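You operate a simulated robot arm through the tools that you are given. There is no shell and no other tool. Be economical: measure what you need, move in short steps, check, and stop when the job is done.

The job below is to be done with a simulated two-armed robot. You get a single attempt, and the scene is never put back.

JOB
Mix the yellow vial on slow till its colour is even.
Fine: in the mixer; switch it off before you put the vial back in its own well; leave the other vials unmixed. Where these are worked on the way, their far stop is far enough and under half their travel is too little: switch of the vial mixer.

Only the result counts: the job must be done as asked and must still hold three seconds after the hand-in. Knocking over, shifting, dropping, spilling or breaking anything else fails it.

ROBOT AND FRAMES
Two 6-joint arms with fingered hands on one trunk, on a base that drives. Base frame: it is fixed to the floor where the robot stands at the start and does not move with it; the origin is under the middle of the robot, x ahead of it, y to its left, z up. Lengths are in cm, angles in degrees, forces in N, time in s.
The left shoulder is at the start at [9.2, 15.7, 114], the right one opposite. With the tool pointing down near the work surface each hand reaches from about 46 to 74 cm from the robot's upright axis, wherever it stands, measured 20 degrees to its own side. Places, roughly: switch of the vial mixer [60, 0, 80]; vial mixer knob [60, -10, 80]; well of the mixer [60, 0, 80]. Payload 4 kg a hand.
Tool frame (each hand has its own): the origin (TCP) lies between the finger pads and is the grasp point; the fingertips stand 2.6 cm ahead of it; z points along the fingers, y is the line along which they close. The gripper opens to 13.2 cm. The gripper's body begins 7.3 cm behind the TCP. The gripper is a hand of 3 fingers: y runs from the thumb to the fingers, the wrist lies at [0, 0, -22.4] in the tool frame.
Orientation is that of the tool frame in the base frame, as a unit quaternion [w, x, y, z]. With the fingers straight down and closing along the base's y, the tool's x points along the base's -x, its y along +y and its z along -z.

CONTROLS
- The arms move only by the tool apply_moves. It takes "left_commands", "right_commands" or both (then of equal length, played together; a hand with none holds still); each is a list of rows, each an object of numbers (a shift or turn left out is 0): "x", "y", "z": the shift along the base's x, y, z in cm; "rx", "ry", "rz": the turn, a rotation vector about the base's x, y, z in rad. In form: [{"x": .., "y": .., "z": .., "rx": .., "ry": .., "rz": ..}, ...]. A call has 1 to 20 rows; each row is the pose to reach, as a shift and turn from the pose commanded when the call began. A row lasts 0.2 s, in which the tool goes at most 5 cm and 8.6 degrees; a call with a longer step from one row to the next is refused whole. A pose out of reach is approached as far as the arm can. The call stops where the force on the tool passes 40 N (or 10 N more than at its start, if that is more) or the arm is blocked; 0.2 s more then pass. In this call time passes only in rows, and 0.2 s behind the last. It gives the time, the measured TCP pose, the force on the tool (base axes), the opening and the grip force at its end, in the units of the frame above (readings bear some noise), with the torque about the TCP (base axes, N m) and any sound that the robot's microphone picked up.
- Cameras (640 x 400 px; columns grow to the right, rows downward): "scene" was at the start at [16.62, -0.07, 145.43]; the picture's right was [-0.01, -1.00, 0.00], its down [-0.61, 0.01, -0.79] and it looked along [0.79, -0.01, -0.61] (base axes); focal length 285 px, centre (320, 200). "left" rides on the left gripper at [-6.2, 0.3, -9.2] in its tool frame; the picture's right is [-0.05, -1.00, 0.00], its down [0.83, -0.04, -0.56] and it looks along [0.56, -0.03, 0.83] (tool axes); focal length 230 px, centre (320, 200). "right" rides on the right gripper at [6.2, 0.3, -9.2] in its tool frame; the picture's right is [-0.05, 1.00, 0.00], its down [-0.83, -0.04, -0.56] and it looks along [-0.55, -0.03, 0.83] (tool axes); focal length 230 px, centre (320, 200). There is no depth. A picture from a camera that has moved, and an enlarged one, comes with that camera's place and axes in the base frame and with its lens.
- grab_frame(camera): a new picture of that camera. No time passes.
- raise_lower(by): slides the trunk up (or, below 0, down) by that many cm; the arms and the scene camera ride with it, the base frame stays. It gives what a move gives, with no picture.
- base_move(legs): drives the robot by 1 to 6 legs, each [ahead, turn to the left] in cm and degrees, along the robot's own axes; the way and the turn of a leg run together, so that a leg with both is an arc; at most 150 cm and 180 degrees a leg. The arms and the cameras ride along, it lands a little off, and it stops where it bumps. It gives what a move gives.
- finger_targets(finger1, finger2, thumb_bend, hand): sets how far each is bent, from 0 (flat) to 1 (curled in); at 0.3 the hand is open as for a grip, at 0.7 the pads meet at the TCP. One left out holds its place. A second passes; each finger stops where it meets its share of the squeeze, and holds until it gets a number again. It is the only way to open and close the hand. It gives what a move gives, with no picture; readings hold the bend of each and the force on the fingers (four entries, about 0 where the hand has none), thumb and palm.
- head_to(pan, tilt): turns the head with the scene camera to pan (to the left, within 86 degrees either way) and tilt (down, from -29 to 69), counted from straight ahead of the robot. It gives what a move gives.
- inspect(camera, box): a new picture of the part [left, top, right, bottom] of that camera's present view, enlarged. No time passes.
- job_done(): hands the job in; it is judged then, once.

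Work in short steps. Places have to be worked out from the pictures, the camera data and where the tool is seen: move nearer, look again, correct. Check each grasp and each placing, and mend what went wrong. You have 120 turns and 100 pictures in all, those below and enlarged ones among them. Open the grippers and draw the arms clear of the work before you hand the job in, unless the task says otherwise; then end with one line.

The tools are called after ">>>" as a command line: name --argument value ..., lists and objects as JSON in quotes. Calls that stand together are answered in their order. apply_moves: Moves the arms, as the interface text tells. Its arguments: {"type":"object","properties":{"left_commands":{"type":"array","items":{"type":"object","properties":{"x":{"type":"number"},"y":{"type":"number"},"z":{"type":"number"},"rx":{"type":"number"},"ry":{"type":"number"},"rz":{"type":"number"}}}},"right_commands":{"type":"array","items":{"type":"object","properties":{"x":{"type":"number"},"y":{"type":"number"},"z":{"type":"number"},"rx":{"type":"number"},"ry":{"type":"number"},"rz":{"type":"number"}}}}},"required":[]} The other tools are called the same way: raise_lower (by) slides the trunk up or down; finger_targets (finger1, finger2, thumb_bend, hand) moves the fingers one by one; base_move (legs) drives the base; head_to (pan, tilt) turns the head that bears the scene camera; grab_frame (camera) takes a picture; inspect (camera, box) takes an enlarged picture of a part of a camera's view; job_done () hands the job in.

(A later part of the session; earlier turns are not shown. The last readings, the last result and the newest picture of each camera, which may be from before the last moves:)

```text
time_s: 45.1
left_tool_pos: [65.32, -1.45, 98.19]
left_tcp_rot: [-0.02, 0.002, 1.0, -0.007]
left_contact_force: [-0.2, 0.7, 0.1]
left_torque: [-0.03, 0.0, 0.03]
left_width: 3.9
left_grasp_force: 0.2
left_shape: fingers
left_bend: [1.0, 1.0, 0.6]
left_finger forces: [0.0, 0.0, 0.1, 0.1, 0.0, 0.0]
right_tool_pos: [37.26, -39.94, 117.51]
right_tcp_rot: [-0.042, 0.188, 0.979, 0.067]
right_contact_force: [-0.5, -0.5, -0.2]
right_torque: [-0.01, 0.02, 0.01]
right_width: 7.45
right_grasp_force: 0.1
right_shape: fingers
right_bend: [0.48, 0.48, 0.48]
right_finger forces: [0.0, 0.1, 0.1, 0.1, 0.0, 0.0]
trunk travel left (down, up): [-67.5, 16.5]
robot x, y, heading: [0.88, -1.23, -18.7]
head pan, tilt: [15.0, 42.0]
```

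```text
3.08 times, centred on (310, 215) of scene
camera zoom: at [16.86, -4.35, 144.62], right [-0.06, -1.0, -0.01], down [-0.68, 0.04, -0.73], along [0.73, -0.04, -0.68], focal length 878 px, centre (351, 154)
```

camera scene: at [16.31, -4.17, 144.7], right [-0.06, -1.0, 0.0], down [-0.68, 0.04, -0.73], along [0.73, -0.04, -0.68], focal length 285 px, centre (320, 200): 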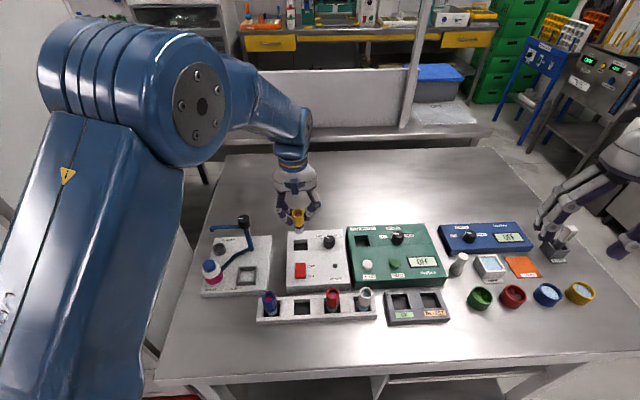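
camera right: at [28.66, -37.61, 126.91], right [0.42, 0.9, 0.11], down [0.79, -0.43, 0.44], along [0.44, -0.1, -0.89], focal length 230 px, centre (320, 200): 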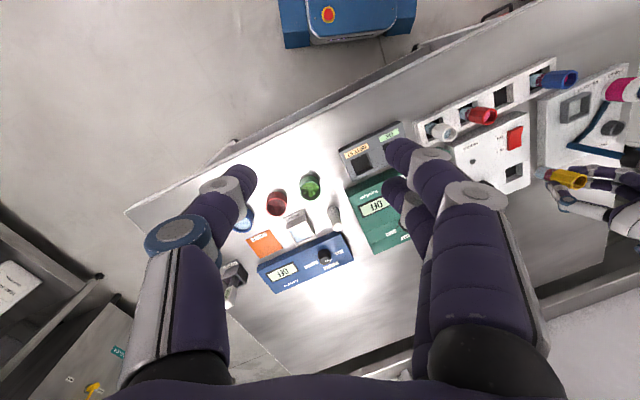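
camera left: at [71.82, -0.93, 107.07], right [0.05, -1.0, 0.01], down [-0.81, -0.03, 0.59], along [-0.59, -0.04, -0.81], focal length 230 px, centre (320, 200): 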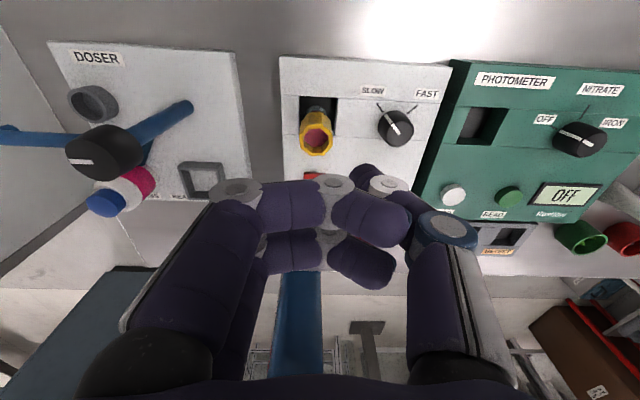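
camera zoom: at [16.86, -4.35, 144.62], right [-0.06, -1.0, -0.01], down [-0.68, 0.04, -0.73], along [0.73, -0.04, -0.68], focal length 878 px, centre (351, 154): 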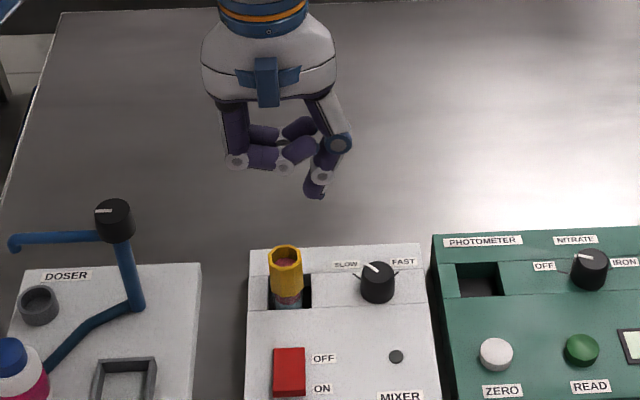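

The thumb alone is the lowest point, good as a poker. The switch spans x≈55.2–59, y≈-1.5, ON end nearest. I place the thumb tip (about 2.5 cm to −y of TCP) above the ON end.

>>> apply_moves --left_commands '[{"x": -1.5, "y": 0.4}, {"x": -3, "y": 0.8, "ry": -0.01}, {"x": -4.5, "y": 1.2, "ry": -0.02}, {"x": -6, "y": 1.6, "ry": -0.03}, {"x": -7.5, "y": 2.0, "ry": -0.04}, {"x": -9.0, "y": 2.4, "z": -1, "ry": -0.04}, {"x": -9.4, "y": 2.4, "z": -3, "ry": -0.04}, {"x": -9.4, "y": 2.4, "z": -5, "ry": -0.04}, {"x": -9.4, "y": 2.4, "z": -5, "ry": -0.04}]'

>>> inspect --camera "left" --box '[260, 60, 460, 250]'

>>> inspect --camera "scene" --box '[250, 190, 360, 290]'

```text
time_s: 47.1
left_tool_pos: [55.77, 1.1, 93.27]
left_tcp_rot: [0.001, 0.001, 1.0, -0.007]
left_contact_force: [0.2, -0.7, 0.6]
left_torque: [0.0, 0.02, -0.04]
left_width: 3.95
left_grasp_force: 0.0
left_shape: fingers
left_bend: [1.0, 1.0, 0.6]
left_finger forces: [0.0, 0.0, 0.1, 0.0, 0.1, 0.1]
right_tool_pos: [37.06, -39.97, 117.62]
right_tcp_rot: [-0.043, 0.188, 0.979, 0.068]
right_contact_force: [-0.7, 0.2, 0.7]
right_torque: [-0.01, -0.02, -0.02]
right_width: 7.47
right_grasp_force: 0.0
right_shape: fingers
right_bend: [0.48, 0.48, 0.48]
right_finger forces: [0.0, 0.0, 0.0, 0.0, 0.0, 0.0]
trunk travel left (down, up): [-67.5, 16.5]
robot x, y, heading: [1.18, -1.44, -18.3]
head pan, tilt: [15.0, 42.0]
```

```text
2.11 times, centred on (360, 155) of left
camera zoom: at [61.88, 1.55, 102.41], right [0.05, -1.0, 0.01], down [-0.83, -0.03, 0.56], along [-0.55, -0.04, -0.83], focal length 484 px, centre (236, 295)
```

zoom: 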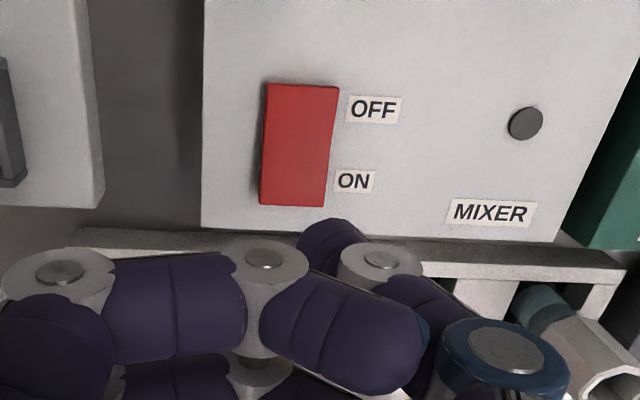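

```text
4.00 times, centred on (305, 240) of scene
camera zoom: at [16.8, -4.34, 144.62], right [-0.06, -1.0, 0.0], down [-0.68, 0.04, -0.73], along [0.73, -0.04, -0.68], focal length 1142 px, centre (380, 40)
```

zoom: 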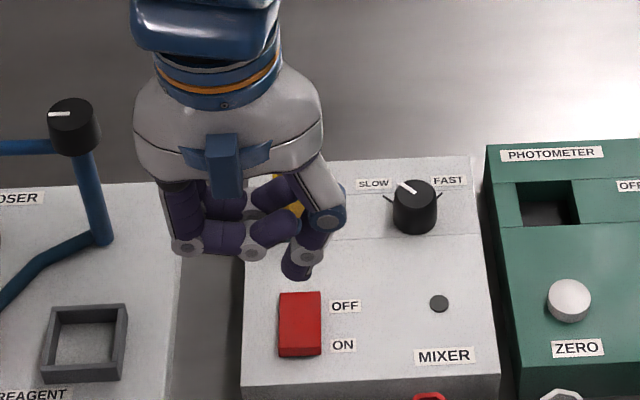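

Thumb tip is at ≈[55.7,-1.6,90.7]; the ON end is around x 55.2, y −1.3. Trim and lower to just above it.

>>> apply_moves --left_commands '[{"x": -0.2, "y": 0.1, "z": -1}, {"x": -0.4, "y": 0.2, "z": -2}, {"x": -0.4, "y": 0.2, "z": -3}, {"x": -0.4, "y": 0.2, "z": -4}, {"x": -0.4, "y": 0.2, "z": -4.6}, {"x": -0.4, "y": 0.2, "z": -5}]'

>>> inspect --camera "left" --box '[260, 60, 460, 250]'

>>> inspect --camera "scene" --box '[250, 190, 360, 290]'

```text
time_s: 48.5
left_tool_pos: [55.56, 1.27, 87.97]
left_tcp_rot: [0.0, 0.002, 1.0, -0.007]
left_contact_force: [0.2, 0.3, 0.0]
left_torque: [0.0, 0.03, -0.02]
left_width: 3.92
left_grasp_force: 0.0
left_shape: fingers
left_bend: [1.0, 1.0, 0.6]
left_finger forces: [0.1, 0.1, 0.0, 0.0, 0.0, 0.0]
right_tool_pos: [37.24, -40.06, 117.46]
right_tcp_rot: [-0.043, 0.188, 0.979, 0.069]
right_contact_force: [0.1, -0.1, 0.1]
right_torque: [-0.01, -0.03, 0.0]
right_width: 7.47
right_grasp_force: 0.1
right_shape: fingers
right_bend: [0.48, 0.48, 0.48]
right_finger forces: [0.0, 0.0, 0.0, 0.1, 0.0, 0.0]
trunk travel left (down, up): [-67.5, 16.5]
robot x, y, heading: [1.05, -1.47, -18.3]
head pan, tilt: [15.0, 42.0]
```

```text
2.11 times, centred on (360, 155) of left
camera zoom: at [61.66, 1.76, 97.31], right [0.05, -1.0, 0.01], down [-0.83, -0.03, 0.56], along [-0.55, -0.04, -0.83], focal length 484 px, centre (236, 295)
```

zoom: 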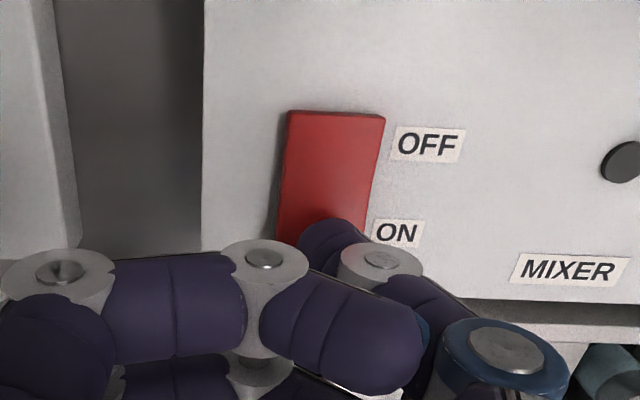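

```text
4.00 times, centred on (305, 240) of scene
camera zoom: at [16.87, -4.35, 144.61], right [-0.06, -1.0, -0.01], down [-0.68, 0.04, -0.73], along [0.73, -0.04, -0.68], focal length 1142 px, centre (380, 40)
```

zoom: 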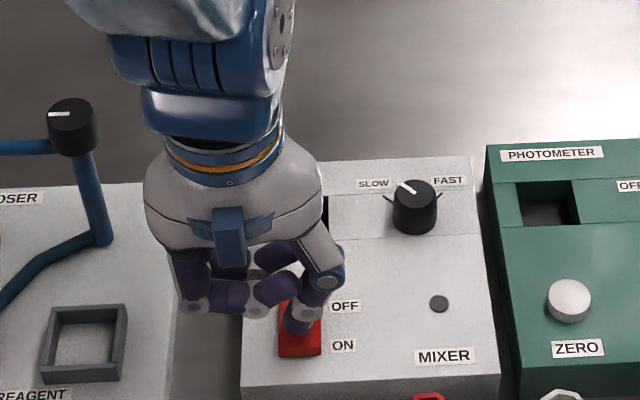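

The tip hovers over the ON half. I shift 0.5 cm nearer to the ON end and press down gently.

>>> apply_moves --left_commands '[{"x": -0.3}, {"x": -0.5, "z": -0.3}, {"x": -0.5, "z": -0.6}, {"x": -0.5, "z": -0.9}, {"x": -0.5, "z": -1.2}, {"x": -0.5, "z": -1.5}]'

>>> inspect --camera "scene" --box '[250, 190, 360, 290]'

```text
time_s: 49.9
left_tool_pos: [53.75, 1.78, 87.79]
left_tcp_rot: [0.013, 0.001, 1.0, -0.011]
left_contact_force: [-0.1, 0.4, 0.4]
left_torque: [-0.01, 0.02, -0.02]
left_width: 3.93
left_grasp_force: 0.0
left_shape: fingers
left_bend: [1.0, 1.0, 0.6]
left_finger forces: [0.1, 0.0, 0.0, 0.0, 0.0, 0.0]
right_tool_pos: [35.41, -39.34, 115.76]
right_tcp_rot: [-0.07, 0.189, 0.977, 0.071]
right_contact_force: [-0.6, 0.2, 0.7]
right_torque: [-0.02, -0.02, -0.02]
right_width: 7.44
right_grasp_force: 0.0
right_shape: fingers
right_bend: [0.48, 0.48, 0.48]
right_finger forces: [0.0, 0.0, 0.0, 0.0, 0.1, 0.0]
trunk travel left (down, up): [-67.5, 16.5]
robot x, y, heading: [1.14, -1.37, -18.3]
head pan, tilt: [15.0, 42.0]
stopped in row 6 (left hand): the force on the tool passed its limit at 44 N (the readings are from after the stop); the commanded pose is now the measured one
```

```text
4.00 times, centred on (305, 240) of scene
camera zoom: at [16.79, -4.31, 144.57], right [-0.06, -1.0, 0.0], down [-0.68, 0.04, -0.73], along [0.73, -0.04, -0.68], focal length 1142 px, centre (380, 40)
```

zoom: 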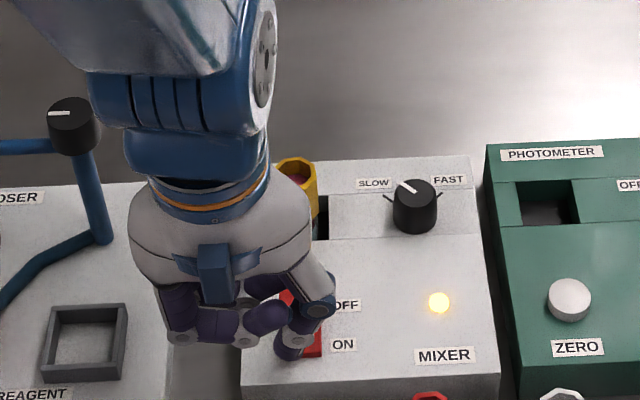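

The lamp is lit: mixer on. I raise the hand clear and watch the vial.

>>> apply_moves --left_commands '[{"z": 1}, {"z": 2.5}, {"z": 4}, {"z": 6}, {"z": 8}, {"z": 9}]'

>>> inspect --camera "scene" --box '[250, 190, 360, 290]'

>>> grab_frame --camera "left"

```text
time_s: 51.3
left_tool_pos: [53.78, 1.61, 96.92]
left_tcp_rot: [0.013, 0.001, 1.0, -0.011]
left_contact_force: [-0.4, 0.6, -0.4]
left_torque: [-0.04, -0.01, 0.02]
left_width: 3.92
left_grasp_force: 0.0
left_shape: fingers
left_bend: [1.0, 1.0, 0.6]
left_finger forces: [0.0, 0.0, 0.0, 0.1, 0.1, 0.1]
right_tool_pos: [35.57, -39.3, 115.82]
right_tcp_rot: [-0.068, 0.19, 0.977, 0.071]
right_contact_force: [-0.1, 0.1, 0.7]
right_torque: [0.03, 0.0, 0.02]
right_width: 7.44
right_grasp_force: 0.1
right_shape: fingers
right_bend: [0.48, 0.48, 0.48]
right_finger forces: [0.1, 0.1, 0.0, 0.1, 0.0, 0.0]
trunk travel left (down, up): [-67.5, 16.5]
robot x, y, heading: [1.31, -1.56, -18.6]
head pan, tilt: [15.0, 42.0]
```

```text
4.00 times, centred on (305, 240) of scene
camera zoom: at [16.84, -4.36, 144.62], right [-0.06, -1.0, -0.01], down [-0.68, 0.04, -0.73], along [0.73, -0.04, -0.68], focal length 1142 px, centre (380, 40)
```

zoom: 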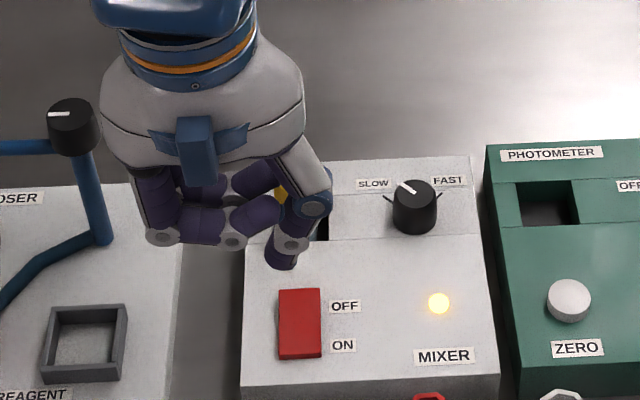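

```text
33 pictures are left
camera left: at [59.7, 2.25, 106.27], right [0.05, -1.0, 0.02], down [-0.84, -0.03, 0.53], along [-0.53, -0.05, -0.84], focal length 230 px, centre (320, 200)
```

left: 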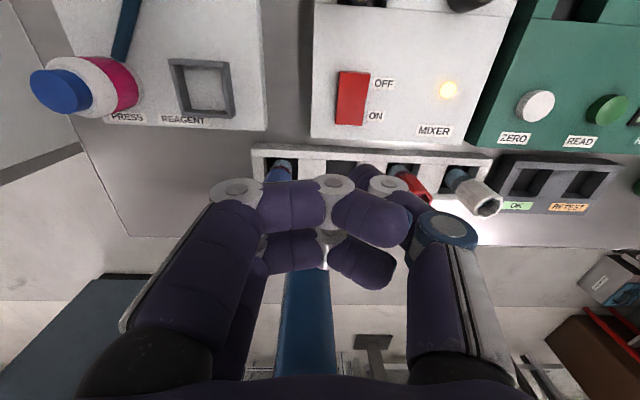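

The lamp is on. I move the hand aside (+y, up) so the scene camera sees the vial while it mixes.

>>> apply_moves --left_commands '[{"z": 1.5}, {"y": 0.5, "z": 3}, {"y": 1.5, "z": 4.5}, {"y": 3, "z": 6}, {"y": 4.5, "z": 7}, {"y": 6, "z": 7}, {"y": 7, "z": 7}, {"y": 7, "z": 7}]'

>>> inspect --camera "scene" --box '[270, 200, 350, 270]'

```text
time_s: 53.1
left_tool_pos: [53.92, 8.58, 103.94]
left_tcp_rot: [0.013, 0.002, 1.0, -0.012]
left_contact_force: [0.8, -0.6, -0.4]
left_torque: [0.02, 0.03, 0.0]
left_width: 3.98
left_grasp_force: 0.1
left_shape: fingers
left_bend: [1.0, 1.0, 0.6]
left_finger forces: [0.0, 0.1, 0.1, 0.0, 0.0, 0.0]
right_tool_pos: [35.51, -39.34, 115.93]
right_tcp_rot: [-0.069, 0.189, 0.977, 0.072]
right_contact_force: [-0.3, 0.8, 0.9]
right_torque: [-0.01, 0.03, -0.02]
right_width: 7.46
right_grasp_force: 0.1
right_shape: fingers
right_bend: [0.48, 0.48, 0.48]
right_finger forces: [0.0, 0.1, 0.0, 0.1, 0.1, 0.0]
trunk travel left (down, up): [-67.5, 16.5]
robot x, y, heading: [1.3, -1.0, -18.0]
head pan, tilt: [15.0, 42.0]
```

```text
5.71 times, centred on (310, 235) of scene
camera zoom: at [16.84, -4.39, 144.62], right [-0.06, -1.0, -0.01], down [-0.68, 0.04, -0.73], along [0.73, -0.04, -0.68], focal length 1631 px, centre (377, 0)
```

zoom: 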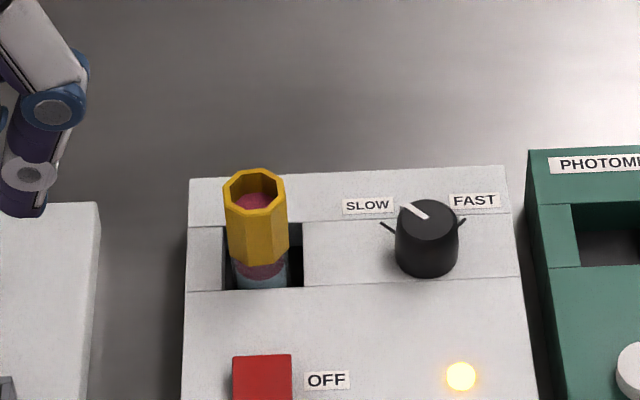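

The glass still shows a purple layer above a pale one. I wait about 4 s and look again.

>>> apply_moves --left_commands '[{}, {}, {}, {}, {}, {}, {}, {}, {}, {}, {}, {}, {}, {}, {}, {}, {}, {}]'

>>> inspect --camera "scene" --box '[290, 220, 330, 255]'

```text
time_s: 56.9
left_tool_pos: [53.79, 8.64, 103.9]
left_tcp_rot: [0.012, 0.0, 1.0, -0.011]
left_contact_force: [-0.8, -0.3, 0.9]
left_torque: [0.02, 0.01, 0.02]
left_width: 3.95
left_grasp_force: 0.1
left_shape: fingers
left_bend: [1.0, 1.0, 0.6]
left_finger forces: [0.1, 0.0, 0.0, 0.1, 0.0, 0.1]
right_tool_pos: [35.56, -39.36, 115.84]
right_tcp_rot: [-0.069, 0.19, 0.977, 0.072]
right_contact_force: [-0.4, 0.3, -0.1]
right_torque: [0.03, -0.03, -0.02]
right_width: 7.44
right_grasp_force: 0.1
right_shape: fingers
right_bend: [0.48, 0.48, 0.48]
right_finger forces: [0.1, 0.0, 0.0, 0.0, 0.1, 0.0]
trunk travel left (down, up): [-67.5, 16.5]
robot x, y, heading: [1.05, -1.17, -18.4]
head pan, tilt: [15.0, 42.0]
```

```text
11.43 times, centred on (310, 238) of scene
camera zoom: at [16.85, -4.35, 144.62], right [-0.06, -1.0, 0.0], down [-0.68, 0.04, -0.73], along [0.73, -0.04, -0.68], focal length 3262 px, centre (434, -229)
```

zoom: 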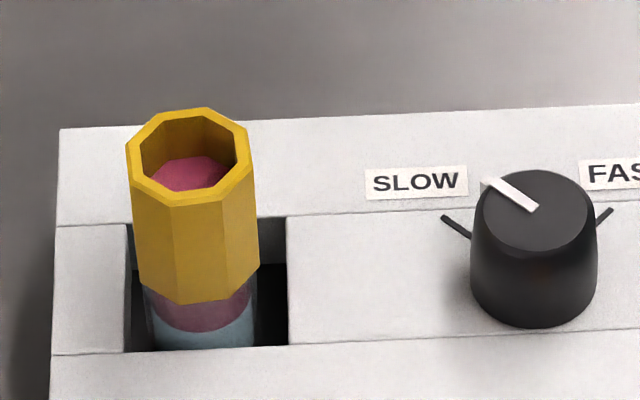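

Still two layers. Waiting another 4 s.

>>> apply_moves --left_commands '[{}, {}, {}, {}, {}, {}, {}, {}, {}, {}, {}, {}, {}, {}, {}, {}, {}, {}, {}, {}]'

>>> inspect --camera "scene" --box '[290, 220, 330, 255]'

```text
time_s: 61.1
left_tool_pos: [53.82, 8.6, 103.9]
left_tcp_rot: [0.013, 0.001, 1.0, -0.011]
left_contact_force: [-0.4, 1.4, 0.5]
left_torque: [0.02, 0.01, -0.01]
left_width: 3.95
left_grasp_force: 0.1
left_shape: fingers
left_bend: [1.0, 1.0, 0.6]
left_finger forces: [0.0, 0.0, 0.0, 0.0, 0.0, 0.0]
right_tool_pos: [35.62, -39.37, 115.8]
right_tcp_rot: [-0.069, 0.19, 0.977, 0.072]
right_contact_force: [0.8, 0.4, 0.3]
right_torque: [0.0, 0.02, -0.02]
right_width: 7.43
right_grasp_force: 0.0
right_shape: fingers
right_bend: [0.48, 0.48, 0.48]
right_finger forces: [0.0, 0.0, 0.0, 0.0, 0.0, 0.0]
trunk travel left (down, up): [-67.5, 16.5]
robot x, y, heading: [1.22, -1.59, -18.5]
head pan, tilt: [15.0, 42.0]
```

```text
11.43 times, centred on (310, 238) of scene
camera zoom: at [16.85, -4.35, 144.62], right [-0.06, -1.0, 0.0], down [-0.68, 0.04, -0.73], along [0.73, -0.04, -0.68], focal length 3262 px, centre (434, -229)
```

zoom: 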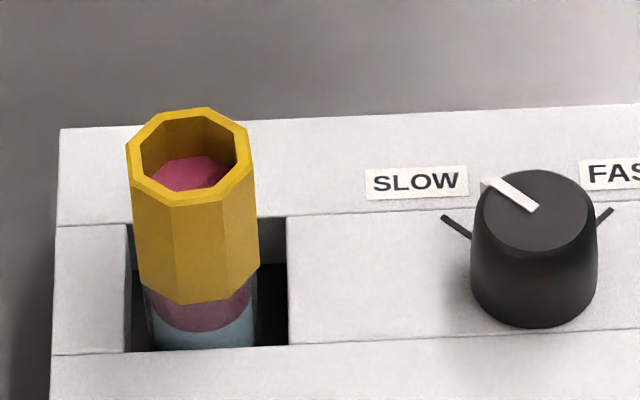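

No visible change yet; slow mixing may take longer. I wait 8 more seconds and check wider.

>>> apply_moves --left_commands '[{}, {}, {}, {}, {}, {}, {}, {}, {}, {}, {}, {}, {}, {}, {}, {}, {}, {}, {}, {}]'

>>> inspect --camera "scene" --box '[270, 215, 350, 285]'

```text
time_s: 65.3
left_tool_pos: [53.67, 8.54, 103.98]
left_tcp_rot: [0.013, 0.002, 1.0, -0.011]
left_contact_force: [0.2, 0.0, -0.4]
left_torque: [-0.03, 0.0, -0.01]
left_width: 3.96
left_grasp_force: 0.0
left_shape: fingers
left_bend: [1.0, 1.0, 0.6]
left_finger forces: [0.1, 0.0, 0.0, 0.0, 0.0, 0.0]
right_tool_pos: [35.59, -39.38, 115.77]
right_tcp_rot: [-0.069, 0.19, 0.977, 0.072]
right_contact_force: [-0.1, 0.5, 0.5]
right_torque: [0.01, -0.02, 0.01]
right_width: 7.44
right_grasp_force: 0.0
right_shape: fingers
right_bend: [0.48, 0.48, 0.48]
right_finger forces: [0.0, 0.0, 0.0, 0.1, 0.1, 0.0]
trunk travel left (down, up): [-67.5, 16.5]
robot x, y, heading: [1.29, -1.43, -18.4]
head pan, tilt: [15.0, 42.0]
```

```text
5.71 times, centred on (310, 250) of scene
camera zoom: at [16.85, -4.35, 144.62], right [-0.06, -1.0, 0.0], down [-0.68, 0.04, -0.73], along [0.73, -0.04, -0.68], focal length 1631 px, centre (377, -86)
```

zoom: 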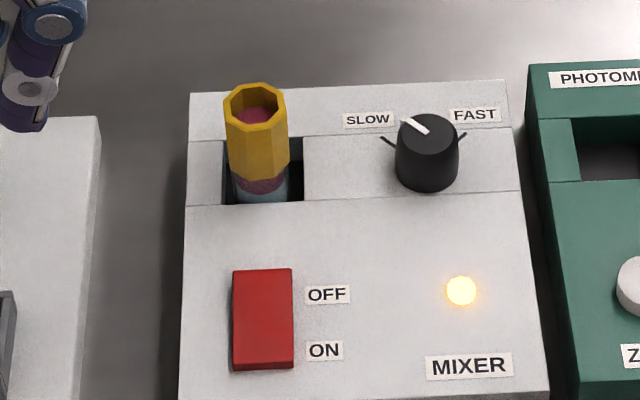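

Lamp still on. I wait 8 s more before judging.

>>> apply_moves --left_commands '[{}, {}, {}, {}, {}, {}, {}, {}, {}, {}, {}, {}, {}, {}, {}, {}, {}, {}, {}, {}]'

>>> apply_moves --left_commands '[{}, {}, {}, {}, {}, {}, {}, {}, {}, {}, {}, {}, {}, {}, {}, {}, {}, {}, {}, {}]'

>>> inspect --camera "scene" --box '[290, 220, 330, 255]'

```text
time_s: 69.5
left_tool_pos: [53.75, 8.6, 103.92]
left_tcp_rot: [0.012, 0.002, 1.0, -0.012]
left_contact_force: [-0.4, -0.9, 0.0]
left_torque: [0.0, -0.01, 0.03]
left_width: 3.96
left_grasp_force: 0.1
left_shape: fingers
left_bend: [1.0, 1.0, 0.6]
left_finger forces: [0.0, 0.0, 0.0, 0.1, 0.1, 0.0]
right_tool_pos: [35.54, -39.39, 115.79]
right_tcp_rot: [-0.069, 0.19, 0.977, 0.072]
right_contact_force: [-0.2, 0.6, 0.4]
right_torque: [0.0, -0.02, 0.01]
right_width: 7.45
right_grasp_force: 0.1
right_shape: fingers
right_bend: [0.48, 0.48, 0.48]
right_finger forces: [0.0, 0.0, 0.0, 0.0, 0.0, 0.1]
trunk travel left (down, up): [-67.5, 16.5]
robot x, y, heading: [1.0, -1.38, -18.5]
head pan, tilt: [15.0, 42.0]
```

```text
time_s: 73.7
left_tool_pos: [53.74, 8.58, 103.99]
left_tcp_rot: [0.012, 0.002, 1.0, -0.012]
left_contact_force: [0.4, -0.6, 1.0]
left_torque: [0.02, 0.0, 0.0]
left_width: 3.96
left_grasp_force: 0.0
left_shape: fingers
left_bend: [1.0, 1.0, 0.6]
left_finger forces: [0.0, 0.0, 0.0, 0.0, 0.0, 0.0]
right_tool_pos: [35.6, -39.27, 115.8]
right_tcp_rot: [-0.069, 0.19, 0.977, 0.071]
right_contact_force: [-0.2, -0.4, 0.3]
right_torque: [-0.02, 0.03, 0.01]
right_width: 7.46
right_grasp_force: 0.0
right_shape: fingers
right_bend: [0.48, 0.48, 0.48]
right_finger forces: [0.0, 0.1, 0.1, 0.1, 0.0, 0.1]
trunk travel left (down, up): [-67.5, 16.5]
robot x, y, heading: [0.87, -1.26, -18.4]
head pan, tilt: [15.0, 42.0]
```

```text
11.43 times, centred on (310, 238) of scene
camera zoom: at [16.84, -4.35, 144.62], right [-0.06, -1.0, 0.0], down [-0.68, 0.04, -0.73], along [0.73, -0.04, -0.68], focal length 3262 px, centre (434, -229)
```

zoom: 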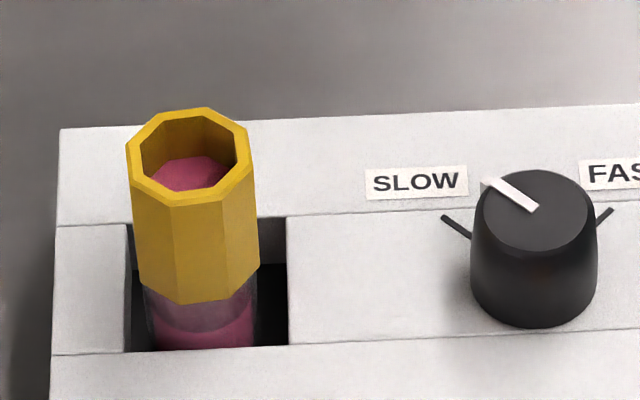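

The lower liquid is now the same pink as the surface: the colour is even. Now switch off: thumb over the OFF end (x≈58.2).

>>> apply_moves --left_commands '[{"x": 1, "y": -2}, {"x": 2, "y": -4, "z": -1}, {"x": 3, "y": -6, "z": -3}, {"x": 4.4, "y": -7.4, "z": -6}, {"x": 4.4, "y": -7.4, "z": -9}, {"x": 4.4, "y": -7.4, "z": -12}, {"x": 4.4, "y": -7.4, "z": -14}, {"x": 4.4, "y": -7.4, "z": -14.5}]'

>>> inspect --camera "left" --box '[260, 60, 460, 250]'

>>> inspect --camera "scene" --box '[250, 190, 360, 290]'

```text
time_s: 75.5
left_tool_pos: [58.35, 1.22, 89.31]
left_tcp_rot: [0.012, 0.0, 1.0, -0.012]
left_contact_force: [-0.4, -0.1, 0.3]
left_torque: [-0.03, -0.01, 0.0]
left_width: 3.93
left_grasp_force: 0.0
left_shape: fingers
left_bend: [1.0, 1.0, 0.6]
left_finger forces: [0.0, 0.0, 0.0, 0.0, 0.1, 0.0]
right_tool_pos: [35.54, -39.3, 115.81]
right_tcp_rot: [-0.069, 0.189, 0.977, 0.07]
right_contact_force: [0.4, 0.9, -0.4]
right_torque: [0.01, -0.02, -0.02]
right_width: 7.48
right_grasp_force: 0.1
right_shape: fingers
right_bend: [0.48, 0.48, 0.48]
right_finger forces: [0.0, 0.0, 0.1, 0.1, 0.0, 0.1]
trunk travel left (down, up): [-67.5, 16.5]
robot x, y, heading: [1.0, -1.37, -18.4]
head pan, tilt: [15.0, 42.0]
```

```text
2.11 times, centred on (360, 155) of left
camera zoom: at [64.1, 1.82, 98.65], right [0.05, -1.0, 0.02], down [-0.84, -0.03, 0.53], along [-0.53, -0.05, -0.84], focal length 484 px, centre (236, 295)
```

zoom: 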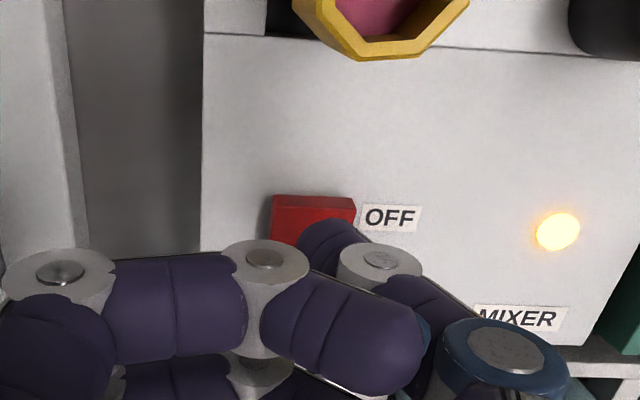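

```text
4.00 times, centred on (305, 240) of scene
camera zoom: at [16.81, -4.33, 144.62], right [-0.06, -1.0, 0.0], down [-0.68, 0.04, -0.73], along [0.73, -0.04, -0.68], focal length 1142 px, centre (380, 40)
```

zoom: 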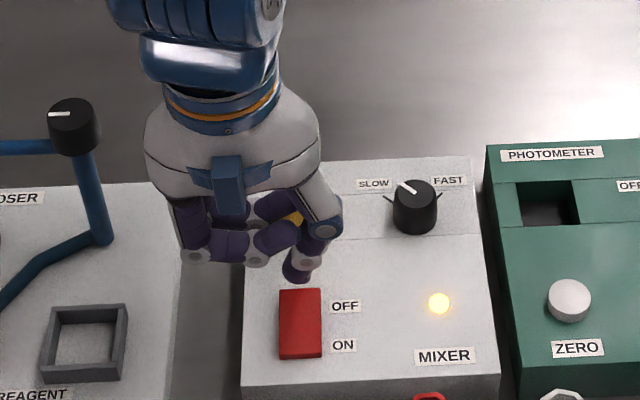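

The tip is over the OFF half. Pressing down in small steps.

>>> apply_moves --left_commands '[{"z": -0.5}, {"z": -1}, {"z": -1.4}, {"z": -1.8}, {"z": -2.1}, {"z": -2.4}, {"z": -2.7}, {"z": -3}]'

>>> inspect --camera "scene" --box '[250, 190, 360, 290]'

```text
time_s: 77.1
left_tool_pos: [57.08, 1.72, 87.84]
left_tcp_rot: [0.025, 0.0, 1.0, -0.015]
left_contact_force: [0.9, -1.0, 0.5]
left_torque: [-0.01, 0.0, 0.02]
left_width: 3.94
left_grasp_force: 0.1
left_shape: fingers
left_bend: [1.0, 1.0, 0.6]
left_finger forces: [0.0, 0.0, 0.0, 0.0, 0.0, 0.1]
right_tool_pos: [33.5, -38.65, 113.71]
right_tcp_rot: [-0.1, 0.19, 0.974, 0.075]
right_contact_force: [0.0, -0.2, 0.1]
right_torque: [0.02, 0.03, -0.01]
right_width: 7.48
right_grasp_force: 0.1
right_shape: fingers
right_bend: [0.48, 0.48, 0.48]
right_finger forces: [0.1, 0.1, 0.1, 0.0, 0.0, 0.0]
trunk travel left (down, up): [-67.5, 16.5]
robot x, y, heading: [1.09, -1.42, -18.3]
head pan, tilt: [15.0, 42.0]
stopped in row 8 (left hand): the force on the tool passed its limit at 43 N (the readings are from after the stop); the commanded pose is now the measured one
```

```text
4.00 times, centred on (305, 240) of scene
camera zoom: at [16.85, -4.35, 144.56], right [-0.06, -1.0, 0.0], down [-0.68, 0.04, -0.73], along [0.73, -0.04, -0.68], focal length 1142 px, centre (380, 40)
```

zoom: 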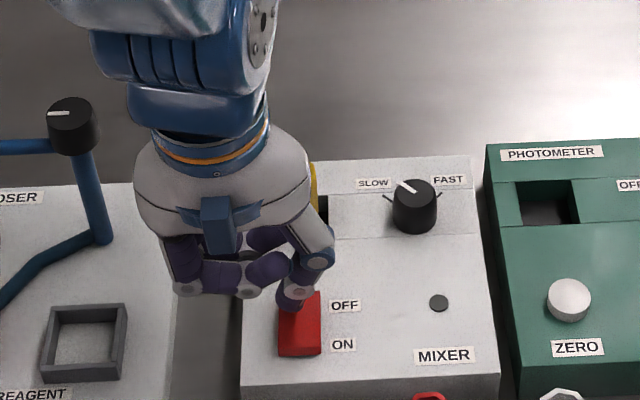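

Lamp is out: mixer off. I raise the hand, square it up, and open to the pre-grasp shape before returning to the vial.

>>> apply_moves --left_commands '[{"z": 1}, {"z": 2.5}, {"z": 4.5}, {"z": 6.5, "rx": -0.015, "ry": 0.025}, {"z": 9, "rx": -0.03, "ry": 0.05}, {"z": 11, "rx": -0.03, "ry": 0.05}, {"z": 11, "rx": -0.03, "ry": 0.05}]'

>>> finger_targets --hand "left" --finger1 0.55 --finger2 0.55 --thumb_bend 0.55

>>> apply_moves --left_commands '[{"x": 1, "y": -0.5}, {"x": 2, "y": -1}, {"x": 3, "y": -1.5}, {"x": 4, "y": -2}, {"x": 5, "y": -2.5}, {"x": 6, "y": -3}, {"x": 7, "y": -3}, {"x": 7.4, "y": -3}, {"x": 7.4, "y": -3}]'

>>> grab_frame --camera "left"

>>> inspect --camera "scene" --box '[250, 170, 360, 270]'

```text
time_s: 78.7
left_tool_pos: [57.35, 1.65, 98.91]
left_tcp_rot: [0.0, -0.001, 1.0, -0.03]
left_contact_force: [0.0, -0.5, 0.5]
left_torque: [-0.04, 0.0, 0.04]
left_width: 3.94
left_grasp_force: 0.1
left_shape: fingers
left_bend: [1.0, 1.0, 0.6]
left_finger forces: [0.0, 0.1, 0.0, 0.0, 0.0, 0.1]
right_tool_pos: [33.78, -38.7, 113.83]
right_tcp_rot: [-0.1, 0.19, 0.974, 0.075]
right_contact_force: [0.8, 0.8, 0.1]
right_torque: [-0.01, 0.01, 0.03]
right_width: 7.46
right_grasp_force: 0.1
right_shape: fingers
right_bend: [0.48, 0.48, 0.48]
right_finger forces: [0.1, 0.0, 0.0, 0.0, 0.0, 0.0]
trunk travel left (down, up): [-67.5, 16.5]
robot x, y, heading: [0.99, -1.74, -18.3]
head pan, tilt: [15.0, 42.0]
```

```text
time_s: 79.7
left_tool_pos: [57.19, 1.7, 98.98]
left_tcp_rot: [0.0, 0.0, 0.999, -0.032]
left_contact_force: [0.3, -1.5, 0.5]
left_torque: [-0.01, -0.03, 0.06]
left_width: 5.06
left_grasp_force: 0.1
left_shape: fingers
left_bend: [0.55, 0.55, 0.55]
left_finger forces: [0.0, 0.0, 0.0, 0.0, 0.1, 0.1]
right_tool_pos: [33.79, -38.77, 113.86]
right_tcp_rot: [-0.099, 0.191, 0.974, 0.075]
right_contact_force: [0.9, 0.8, 0.0]
right_torque: [0.0, 0.02, -0.01]
right_width: 7.46
right_grasp_force: 0.1
right_shape: fingers
right_bend: [0.48, 0.48, 0.48]
right_finger forces: [0.0, 0.0, 0.1, 0.0, 0.0, 0.1]
trunk travel left (down, up): [-67.5, 16.5]
robot x, y, heading: [1.09, -1.33, -18.5]
head pan, tilt: [15.0, 42.0]
```

```text
time_s: 81.7
left_tool_pos: [64.74, -1.26, 98.9]
left_tcp_rot: [0.001, -0.001, 1.0, -0.03]
left_contact_force: [-0.7, -0.9, 0.6]
left_torque: [-0.05, 0.01, -0.03]
left_width: 5.03
left_grasp_force: 0.1
left_shape: fingers
left_bend: [0.55, 0.55, 0.55]
left_finger forces: [0.0, 0.0, 0.0, 0.0, 0.0, 0.0]
right_tool_pos: [33.79, -38.64, 113.93]
right_tcp_rot: [-0.098, 0.19, 0.974, 0.075]
right_contact_force: [0.5, -0.4, 0.4]
right_torque: [0.0, 0.01, 0.0]
right_width: 7.46
right_grasp_force: 0.1
right_shape: fingers
right_bend: [0.48, 0.48, 0.48]
right_finger forces: [0.0, 0.1, 0.0, 0.0, 0.0, 0.1]
trunk travel left (down, up): [-67.5, 16.5]
robot x, y, heading: [1.2, -1.3, -18.3]
head pan, tilt: [15.0, 42.0]
```

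```text
24 pictures are left
camera left: at [70.71, -0.4, 108.09], right [0.05, -1.0, 0.06], down [-0.83, -0.01, 0.56], along [-0.55, -0.08, -0.83], focal length 230 px, centre (320, 200)
```

left: 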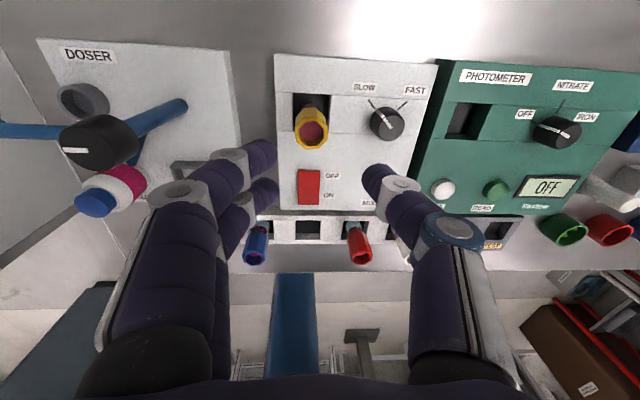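

```text
4.00 times, centred on (305, 220) of scene
camera zoom: at [16.84, -4.37, 144.62], right [-0.06, -1.0, -0.01], down [-0.68, 0.04, -0.73], along [0.73, -0.04, -0.68], focal length 1142 px, centre (380, 120)
```

zoom: 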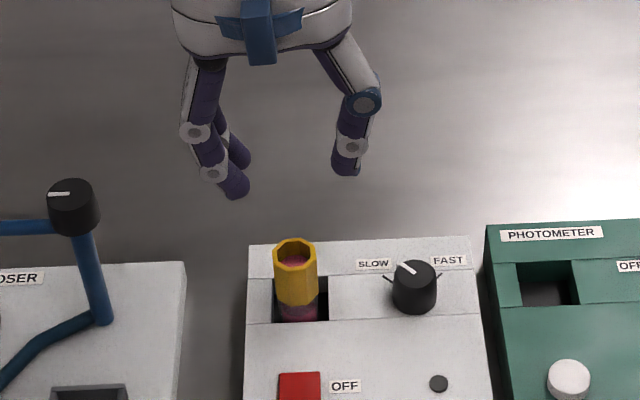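

The vial top is at ≈[64.7,-1.25,89], right under the tool. I fix the small roll and lower to z≈92, then check.

>>> apply_moves --left_commands '[{"z": -1, "rx": 0.02}, {"z": -2, "rx": 0.04}, {"z": -3, "rx": 0.06}, {"z": -4, "rx": 0.06}, {"z": -5, "rx": 0.06}, {"z": -6, "rx": 0.06}, {"z": -6.5, "rx": 0.06}, {"z": -6.5, "rx": 0.06}]'

>>> grab_frame --camera "left"

```text
time_s: 83.5
left_tool_pos: [64.71, -1.33, 92.36]
left_tcp_rot: [0.0, 0.0, 1.0, 0.001]
left_contact_force: [-0.5, -0.7, 1.1]
left_torque: [0.01, -0.03, -0.01]
left_width: 5.05
left_grasp_force: 0.2
left_shape: fingers
left_bend: [0.55, 0.55, 0.55]
left_finger forces: [0.1, 0.0, 0.1, 0.0, 0.0, 0.0]
right_tool_pos: [33.68, -38.71, 114.0]
right_tcp_rot: [-0.099, 0.19, 0.974, 0.075]
right_contact_force: [0.1, -0.4, -0.7]
right_torque: [-0.01, -0.02, -0.01]
right_width: 7.47
right_grasp_force: 0.0
right_shape: fingers
right_bend: [0.48, 0.48, 0.48]
right_finger forces: [0.0, 0.0, 0.0, 0.0, 0.1, 0.0]
trunk travel left (down, up): [-67.5, 16.5]
robot x, y, heading: [0.86, -1.27, -18.4]
head pan, tilt: [15.0, 42.0]
```

```text
22 pictures are left
camera left: at [70.77, -0.98, 101.57], right [0.05, -1.0, 0.0], down [-0.83, -0.04, 0.55], along [-0.55, -0.03, -0.83], focal length 230 px, centre (320, 200)
```

left: 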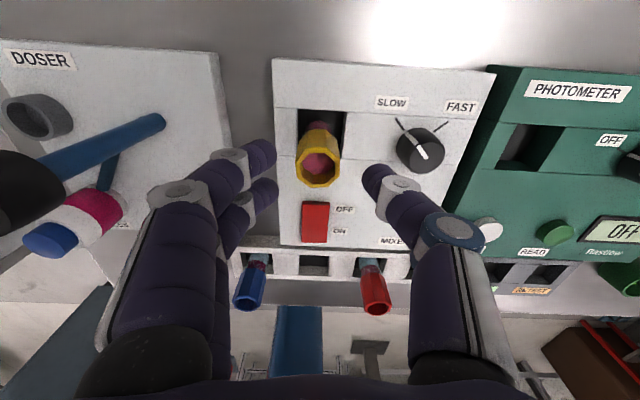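

Aligned within a couple of millimetres. Lowering to the release height (z≈88.0) and closing.

>>> apply_moves --left_commands '[{"z": -0.6}, {"z": -1.2}, {"z": -1.8}, {"z": -2.4}, {"z": -3}, {"z": -3.6}, {"z": -4.2}, {"z": -4.4}]'

>>> inspect --camera "scene" --box '[260, 190, 350, 270]'

```text
time_s: 85.3
left_tool_pos: [64.75, -1.36, 87.9]
left_tcp_rot: [0.001, 0.0, 1.0, 0.001]
left_contact_force: [0.0, -1.1, 0.3]
left_torque: [0.0, 0.0, -0.01]
left_width: 5.07
left_grasp_force: 0.2
left_shape: fingers
left_bend: [0.55, 0.55, 0.55]
left_finger forces: [0.0, 0.0, 0.0, 0.0, 0.0, 0.0]
right_tool_pos: [33.72, -38.68, 113.84]
right_tcp_rot: [-0.099, 0.191, 0.974, 0.075]
right_contact_force: [0.6, 0.1, 0.4]
right_torque: [0.02, 0.02, 0.03]
right_width: 7.45
right_grasp_force: 0.1
right_shape: fingers
right_bend: [0.48, 0.48, 0.48]
right_finger forces: [0.0, 0.1, 0.1, 0.1, 0.1, 0.0]
trunk travel left (down, up): [-67.5, 16.5]
robot x, y, heading: [1.1, -1.5, -18.4]
head pan, tilt: [15.0, 42.0]
```

```text
5.00 times, centred on (305, 230) of scene
camera zoom: at [16.85, -4.36, 144.62], right [-0.06, -1.0, -0.01], down [-0.68, 0.04, -0.73], along [0.73, -0.04, -0.68], focal length 1427 px, centre (395, 50)
```

zoom: 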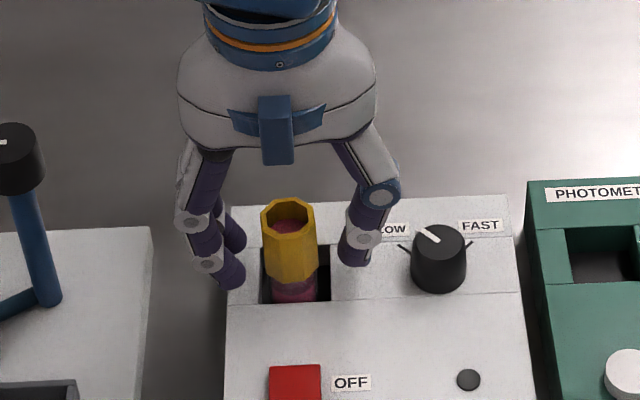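

Vial uniformly pink and centred. Closing.

>>> finger_targets --hand "left" --finger1 0.68 --finger2 0.68 --thumb_bend 0.68

>>> finger_targets --hand "left" --finger1 0.74 --finger2 0.74 --thumb_bend 0.74

>>> apply_moves --left_commands '[{"z": 0.4}, {"z": 0.8}, {"z": 1.3}, {"z": 1.8}, {"z": 2.3}, {"z": 2.8}, {"z": 3.4}, {"z": 4}, {"z": 4}]'

>>> inspect --camera "scene" --box '[260, 190, 350, 270]'

```text
time_s: 86.3
left_tool_pos: [64.76, -1.36, 87.75]
left_tcp_rot: [0.0, -0.001, 1.0, 0.0]
left_contact_force: [0.0, -0.8, -0.5]
left_torque: [0.0, 0.01, 0.0]
left_width: 2.35
left_grasp_force: 6.0
left_shape: fingers
left_bend: [0.64, 0.63, 0.65]
left_finger forces: [2.5, 3.9, 0.0, 0.0, 6.2, 0.0]
right_tool_pos: [33.72, -38.69, 113.9]
right_tcp_rot: [-0.099, 0.191, 0.974, 0.076]
right_contact_force: [-0.3, 0.7, 0.4]
right_torque: [0.0, -0.01, 0.03]
right_width: 7.48
right_grasp_force: 0.1
right_shape: fingers
right_bend: [0.48, 0.48, 0.48]
right_finger forces: [0.0, 0.0, 0.1, 0.0, 0.1, 0.1]
trunk travel left (down, up): [-67.5, 16.5]
robot x, y, heading: [1.15, -1.23, -18.6]
head pan, tilt: [15.0, 42.0]
```

```text
time_s: 87.3
left_tool_pos: [64.69, -1.28, 88.0]
left_tcp_rot: [0.0, 0.0, 1.0, 0.0]
left_contact_force: [-0.6, -0.3, 0.1]
left_torque: [-0.03, 0.02, 0.03]
left_width: 2.15
left_grasp_force: 15.5
left_shape: fingers
left_bend: [0.7, 0.66, 0.67]
left_finger forces: [7.5, 8.2, 0.0, 0.1, 15.0, 0.1]
right_tool_pos: [33.72, -38.71, 113.94]
right_tcp_rot: [-0.099, 0.19, 0.974, 0.075]
right_contact_force: [-0.1, 0.8, 0.2]
right_torque: [0.01, 0.03, -0.03]
right_width: 7.43
right_grasp_force: 0.0
right_shape: fingers
right_bend: [0.48, 0.48, 0.48]
right_finger forces: [0.1, 0.0, 0.0, 0.0, 0.0, 0.1]
trunk travel left (down, up): [-67.5, 16.5]
robot x, y, heading: [0.95, -1.44, -18.6]
head pan, tilt: [15.0, 42.0]
```

```text
time_s: 89.3
left_tool_pos: [64.7, -1.26, 91.98]
left_tcp_rot: [0.001, -0.001, 1.0, 0.001]
left_contact_force: [-0.1, -0.3, -0.5]
left_torque: [-0.01, 0.01, -0.01]
left_width: 2.12
left_grasp_force: 15.9
left_shape: fingers
left_bend: [0.7, 0.66, 0.67]
left_finger forces: [7.7, 8.4, 0.0, 0.1, 15.0, 0.1]
right_tool_pos: [33.83, -38.61, 114.01]
right_tcp_rot: [-0.1, 0.19, 0.974, 0.075]
right_contact_force: [-0.6, 0.3, 0.8]
right_torque: [0.0, -0.03, -0.02]
right_width: 7.45
right_grasp_force: 0.1
right_shape: fingers
right_bend: [0.48, 0.48, 0.48]
right_finger forces: [0.0, 0.0, 0.1, 0.0, 0.0, 0.0]
trunk travel left (down, up): [-67.5, 16.5]
robot x, y, heading: [1.27, -1.01, -18.3]
head pan, tilt: [15.0, 42.0]
```

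```text
5.00 times, centred on (305, 230) of scene
camera zoom: at [16.88, -4.36, 144.61], right [-0.06, -1.0, -0.01], down [-0.68, 0.04, -0.73], along [0.73, -0.04, -0.68], focal length 1427 px, centre (395, 50)
```

zoom: 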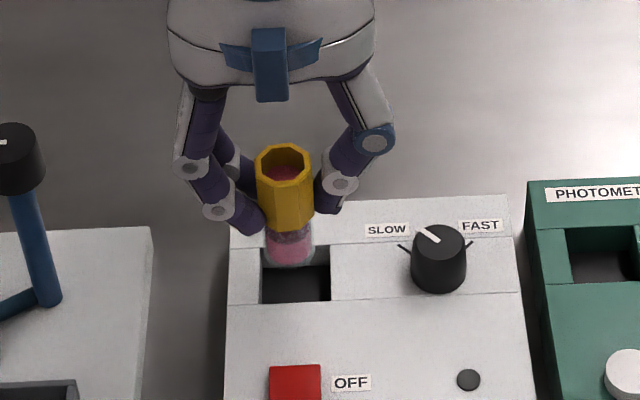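

Firm, balanced grip. I raise to z≈97, then back the base 5 cm so that the rack is in comfortable reach.

>>> apply_moves --left_commands '[{"z": 0.6}, {"z": 1.2}, {"z": 1.8}, {"z": 2.4}, {"z": 3}, {"z": 3.6}, {"z": 4.2}, {"z": 5}, {"z": 5}]'

>>> base_move --legs '[[-5, 0]]'

```text
time_s: 91.3
left_tool_pos: [64.77, -1.43, 96.86]
left_tcp_rot: [-0.001, 0.001, 1.0, 0.0]
left_contact_force: [-0.1, -0.6, -0.4]
left_torque: [0.0, 0.03, 0.01]
left_width: 2.14
left_grasp_force: 15.6
left_shape: fingers
left_bend: [0.7, 0.66, 0.67]
left_finger forces: [7.9, 8.4, 0.0, 0.0, 14.9, 0.1]
right_tool_pos: [33.8, -38.73, 113.93]
right_tcp_rot: [-0.098, 0.19, 0.974, 0.075]
right_contact_force: [-0.3, -0.2, -0.5]
right_torque: [-0.02, -0.01, 0.0]
right_width: 7.45
right_grasp_force: 0.1
right_shape: fingers
right_bend: [0.48, 0.48, 0.48]
right_finger forces: [0.0, 0.0, 0.1, 0.1, 0.0, 0.1]
trunk travel left (down, up): [-67.5, 16.5]
robot x, y, heading: [0.81, -0.84, -18.4]
head pan, tilt: [15.0, 42.0]
```

```text
time_s: 92.3
left_tool_pos: [61.02, -0.19, 96.14]
left_tcp_rot: [-0.006, 0.0, 1.0, 0.001]
left_contact_force: [0.5, 0.3, -1.1]
left_torque: [-0.02, -0.04, 0.0]
left_width: 2.1
left_grasp_force: 15.6
left_shape: fingers
left_bend: [0.7, 0.66, 0.67]
left_finger forces: [7.9, 8.4, 0.1, 0.0, 14.7, 0.0]
right_tool_pos: [30.2, -37.56, 114.45]
right_tcp_rot: [-0.088, 0.19, 0.975, 0.074]
right_contact_force: [-0.1, 0.0, -1.6]
right_torque: [0.06, 0.08, 0.04]
right_width: 7.43
right_grasp_force: 0.1
right_shape: fingers
right_bend: [0.48, 0.48, 0.48]
right_finger forces: [0.0, 0.1, 0.0, 0.1, 0.1, 0.0]
trunk travel left (down, up): [-67.5, 16.5]
robot x, y, heading: [-3.92, 0.3, -18.5]
head pan, tilt: [15.0, 42.0]
```

Now carry the vial back over its well at ≈[48.7,-1.6], staying at z≈97.

>>> apply_moves --left_commands '[{"x": -0.8, "z": 0.5}, {"x": -2, "z": 0.9}, {"x": -3.4, "y": -0.2, "z": 0.9}, {"x": -4.8, "y": -0.4, "z": 0.9}, {"x": -6.2, "y": -0.6, "z": 0.9}, {"x": -7.6, "y": -0.8, "z": 0.9}, {"x": -9, "y": -1, "z": 0.9}, {"x": -10.4, "y": -1.2, "z": 0.9}, {"x": -11.6, "y": -1.35, "z": 0.9}, {"x": -12.3, "y": -1.35, "z": 0.9}, {"x": -12.3, "y": -1.35, "z": 0.9}]'

>>> grab_frame --camera "left"

>>> inspect --camera "scene" --box '[250, 210, 390, 310]'

```text
time_s: 94.7
left_tool_pos: [46.76, -0.67, 98.37]
left_tcp_rot: [0.005, -0.002, 1.0, -0.001]
left_contact_force: [-0.7, 1.0, 0.3]
left_torque: [-0.01, 0.01, -0.01]
left_width: 2.08
left_grasp_force: 15.4
left_shape: fingers
left_bend: [0.7, 0.66, 0.67]
left_finger forces: [7.9, 8.6, 0.0, 0.0, 14.4, 0.1]
right_tool_pos: [27.92, -36.7, 112.69]
right_tcp_rot: [-0.116, 0.19, 0.972, 0.076]
right_contact_force: [1.1, -0.4, -1.0]
right_torque: [-0.02, -0.02, -0.02]
right_width: 7.49
right_grasp_force: 0.1
right_shape: fingers
right_bend: [0.48, 0.48, 0.48]
right_finger forces: [0.0, 0.0, 0.0, 0.0, 0.0, 0.1]
trunk travel left (down, up): [-67.5, 16.5]
robot x, y, heading: [-3.67, 0.29, -18.6]
head pan, tilt: [15.0, 42.0]
```

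```text
19 pictures are left
camera left: at [52.85, -0.26, 107.6], right [0.05, -1.0, 0.0], down [-0.84, -0.04, 0.55], along [-0.55, -0.03, -0.84], focal length 230 px, centre (320, 200)
```

left: 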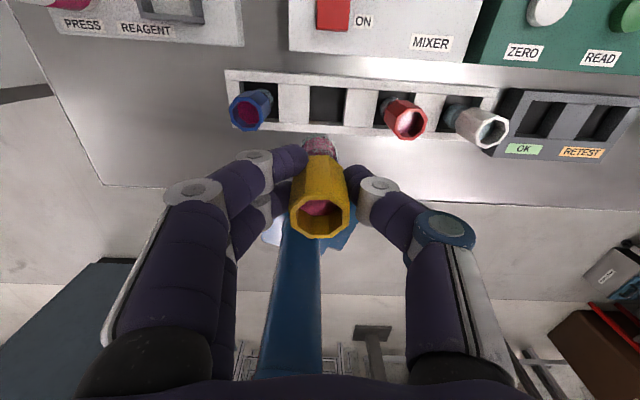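

```text
4.00 times, centred on (320, 260) of scene
camera zoom: at [12.11, -2.77, 144.61], right [-0.06, -1.0, -0.01], down [-0.68, 0.04, -0.73], along [0.73, -0.04, -0.68], focal length 1142 px, centre (320, -40)
```

zoom: 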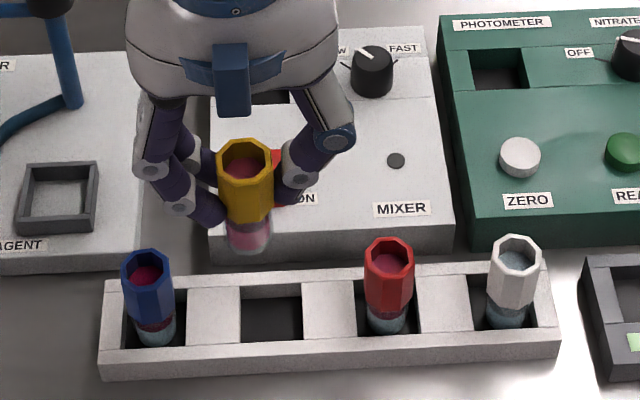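

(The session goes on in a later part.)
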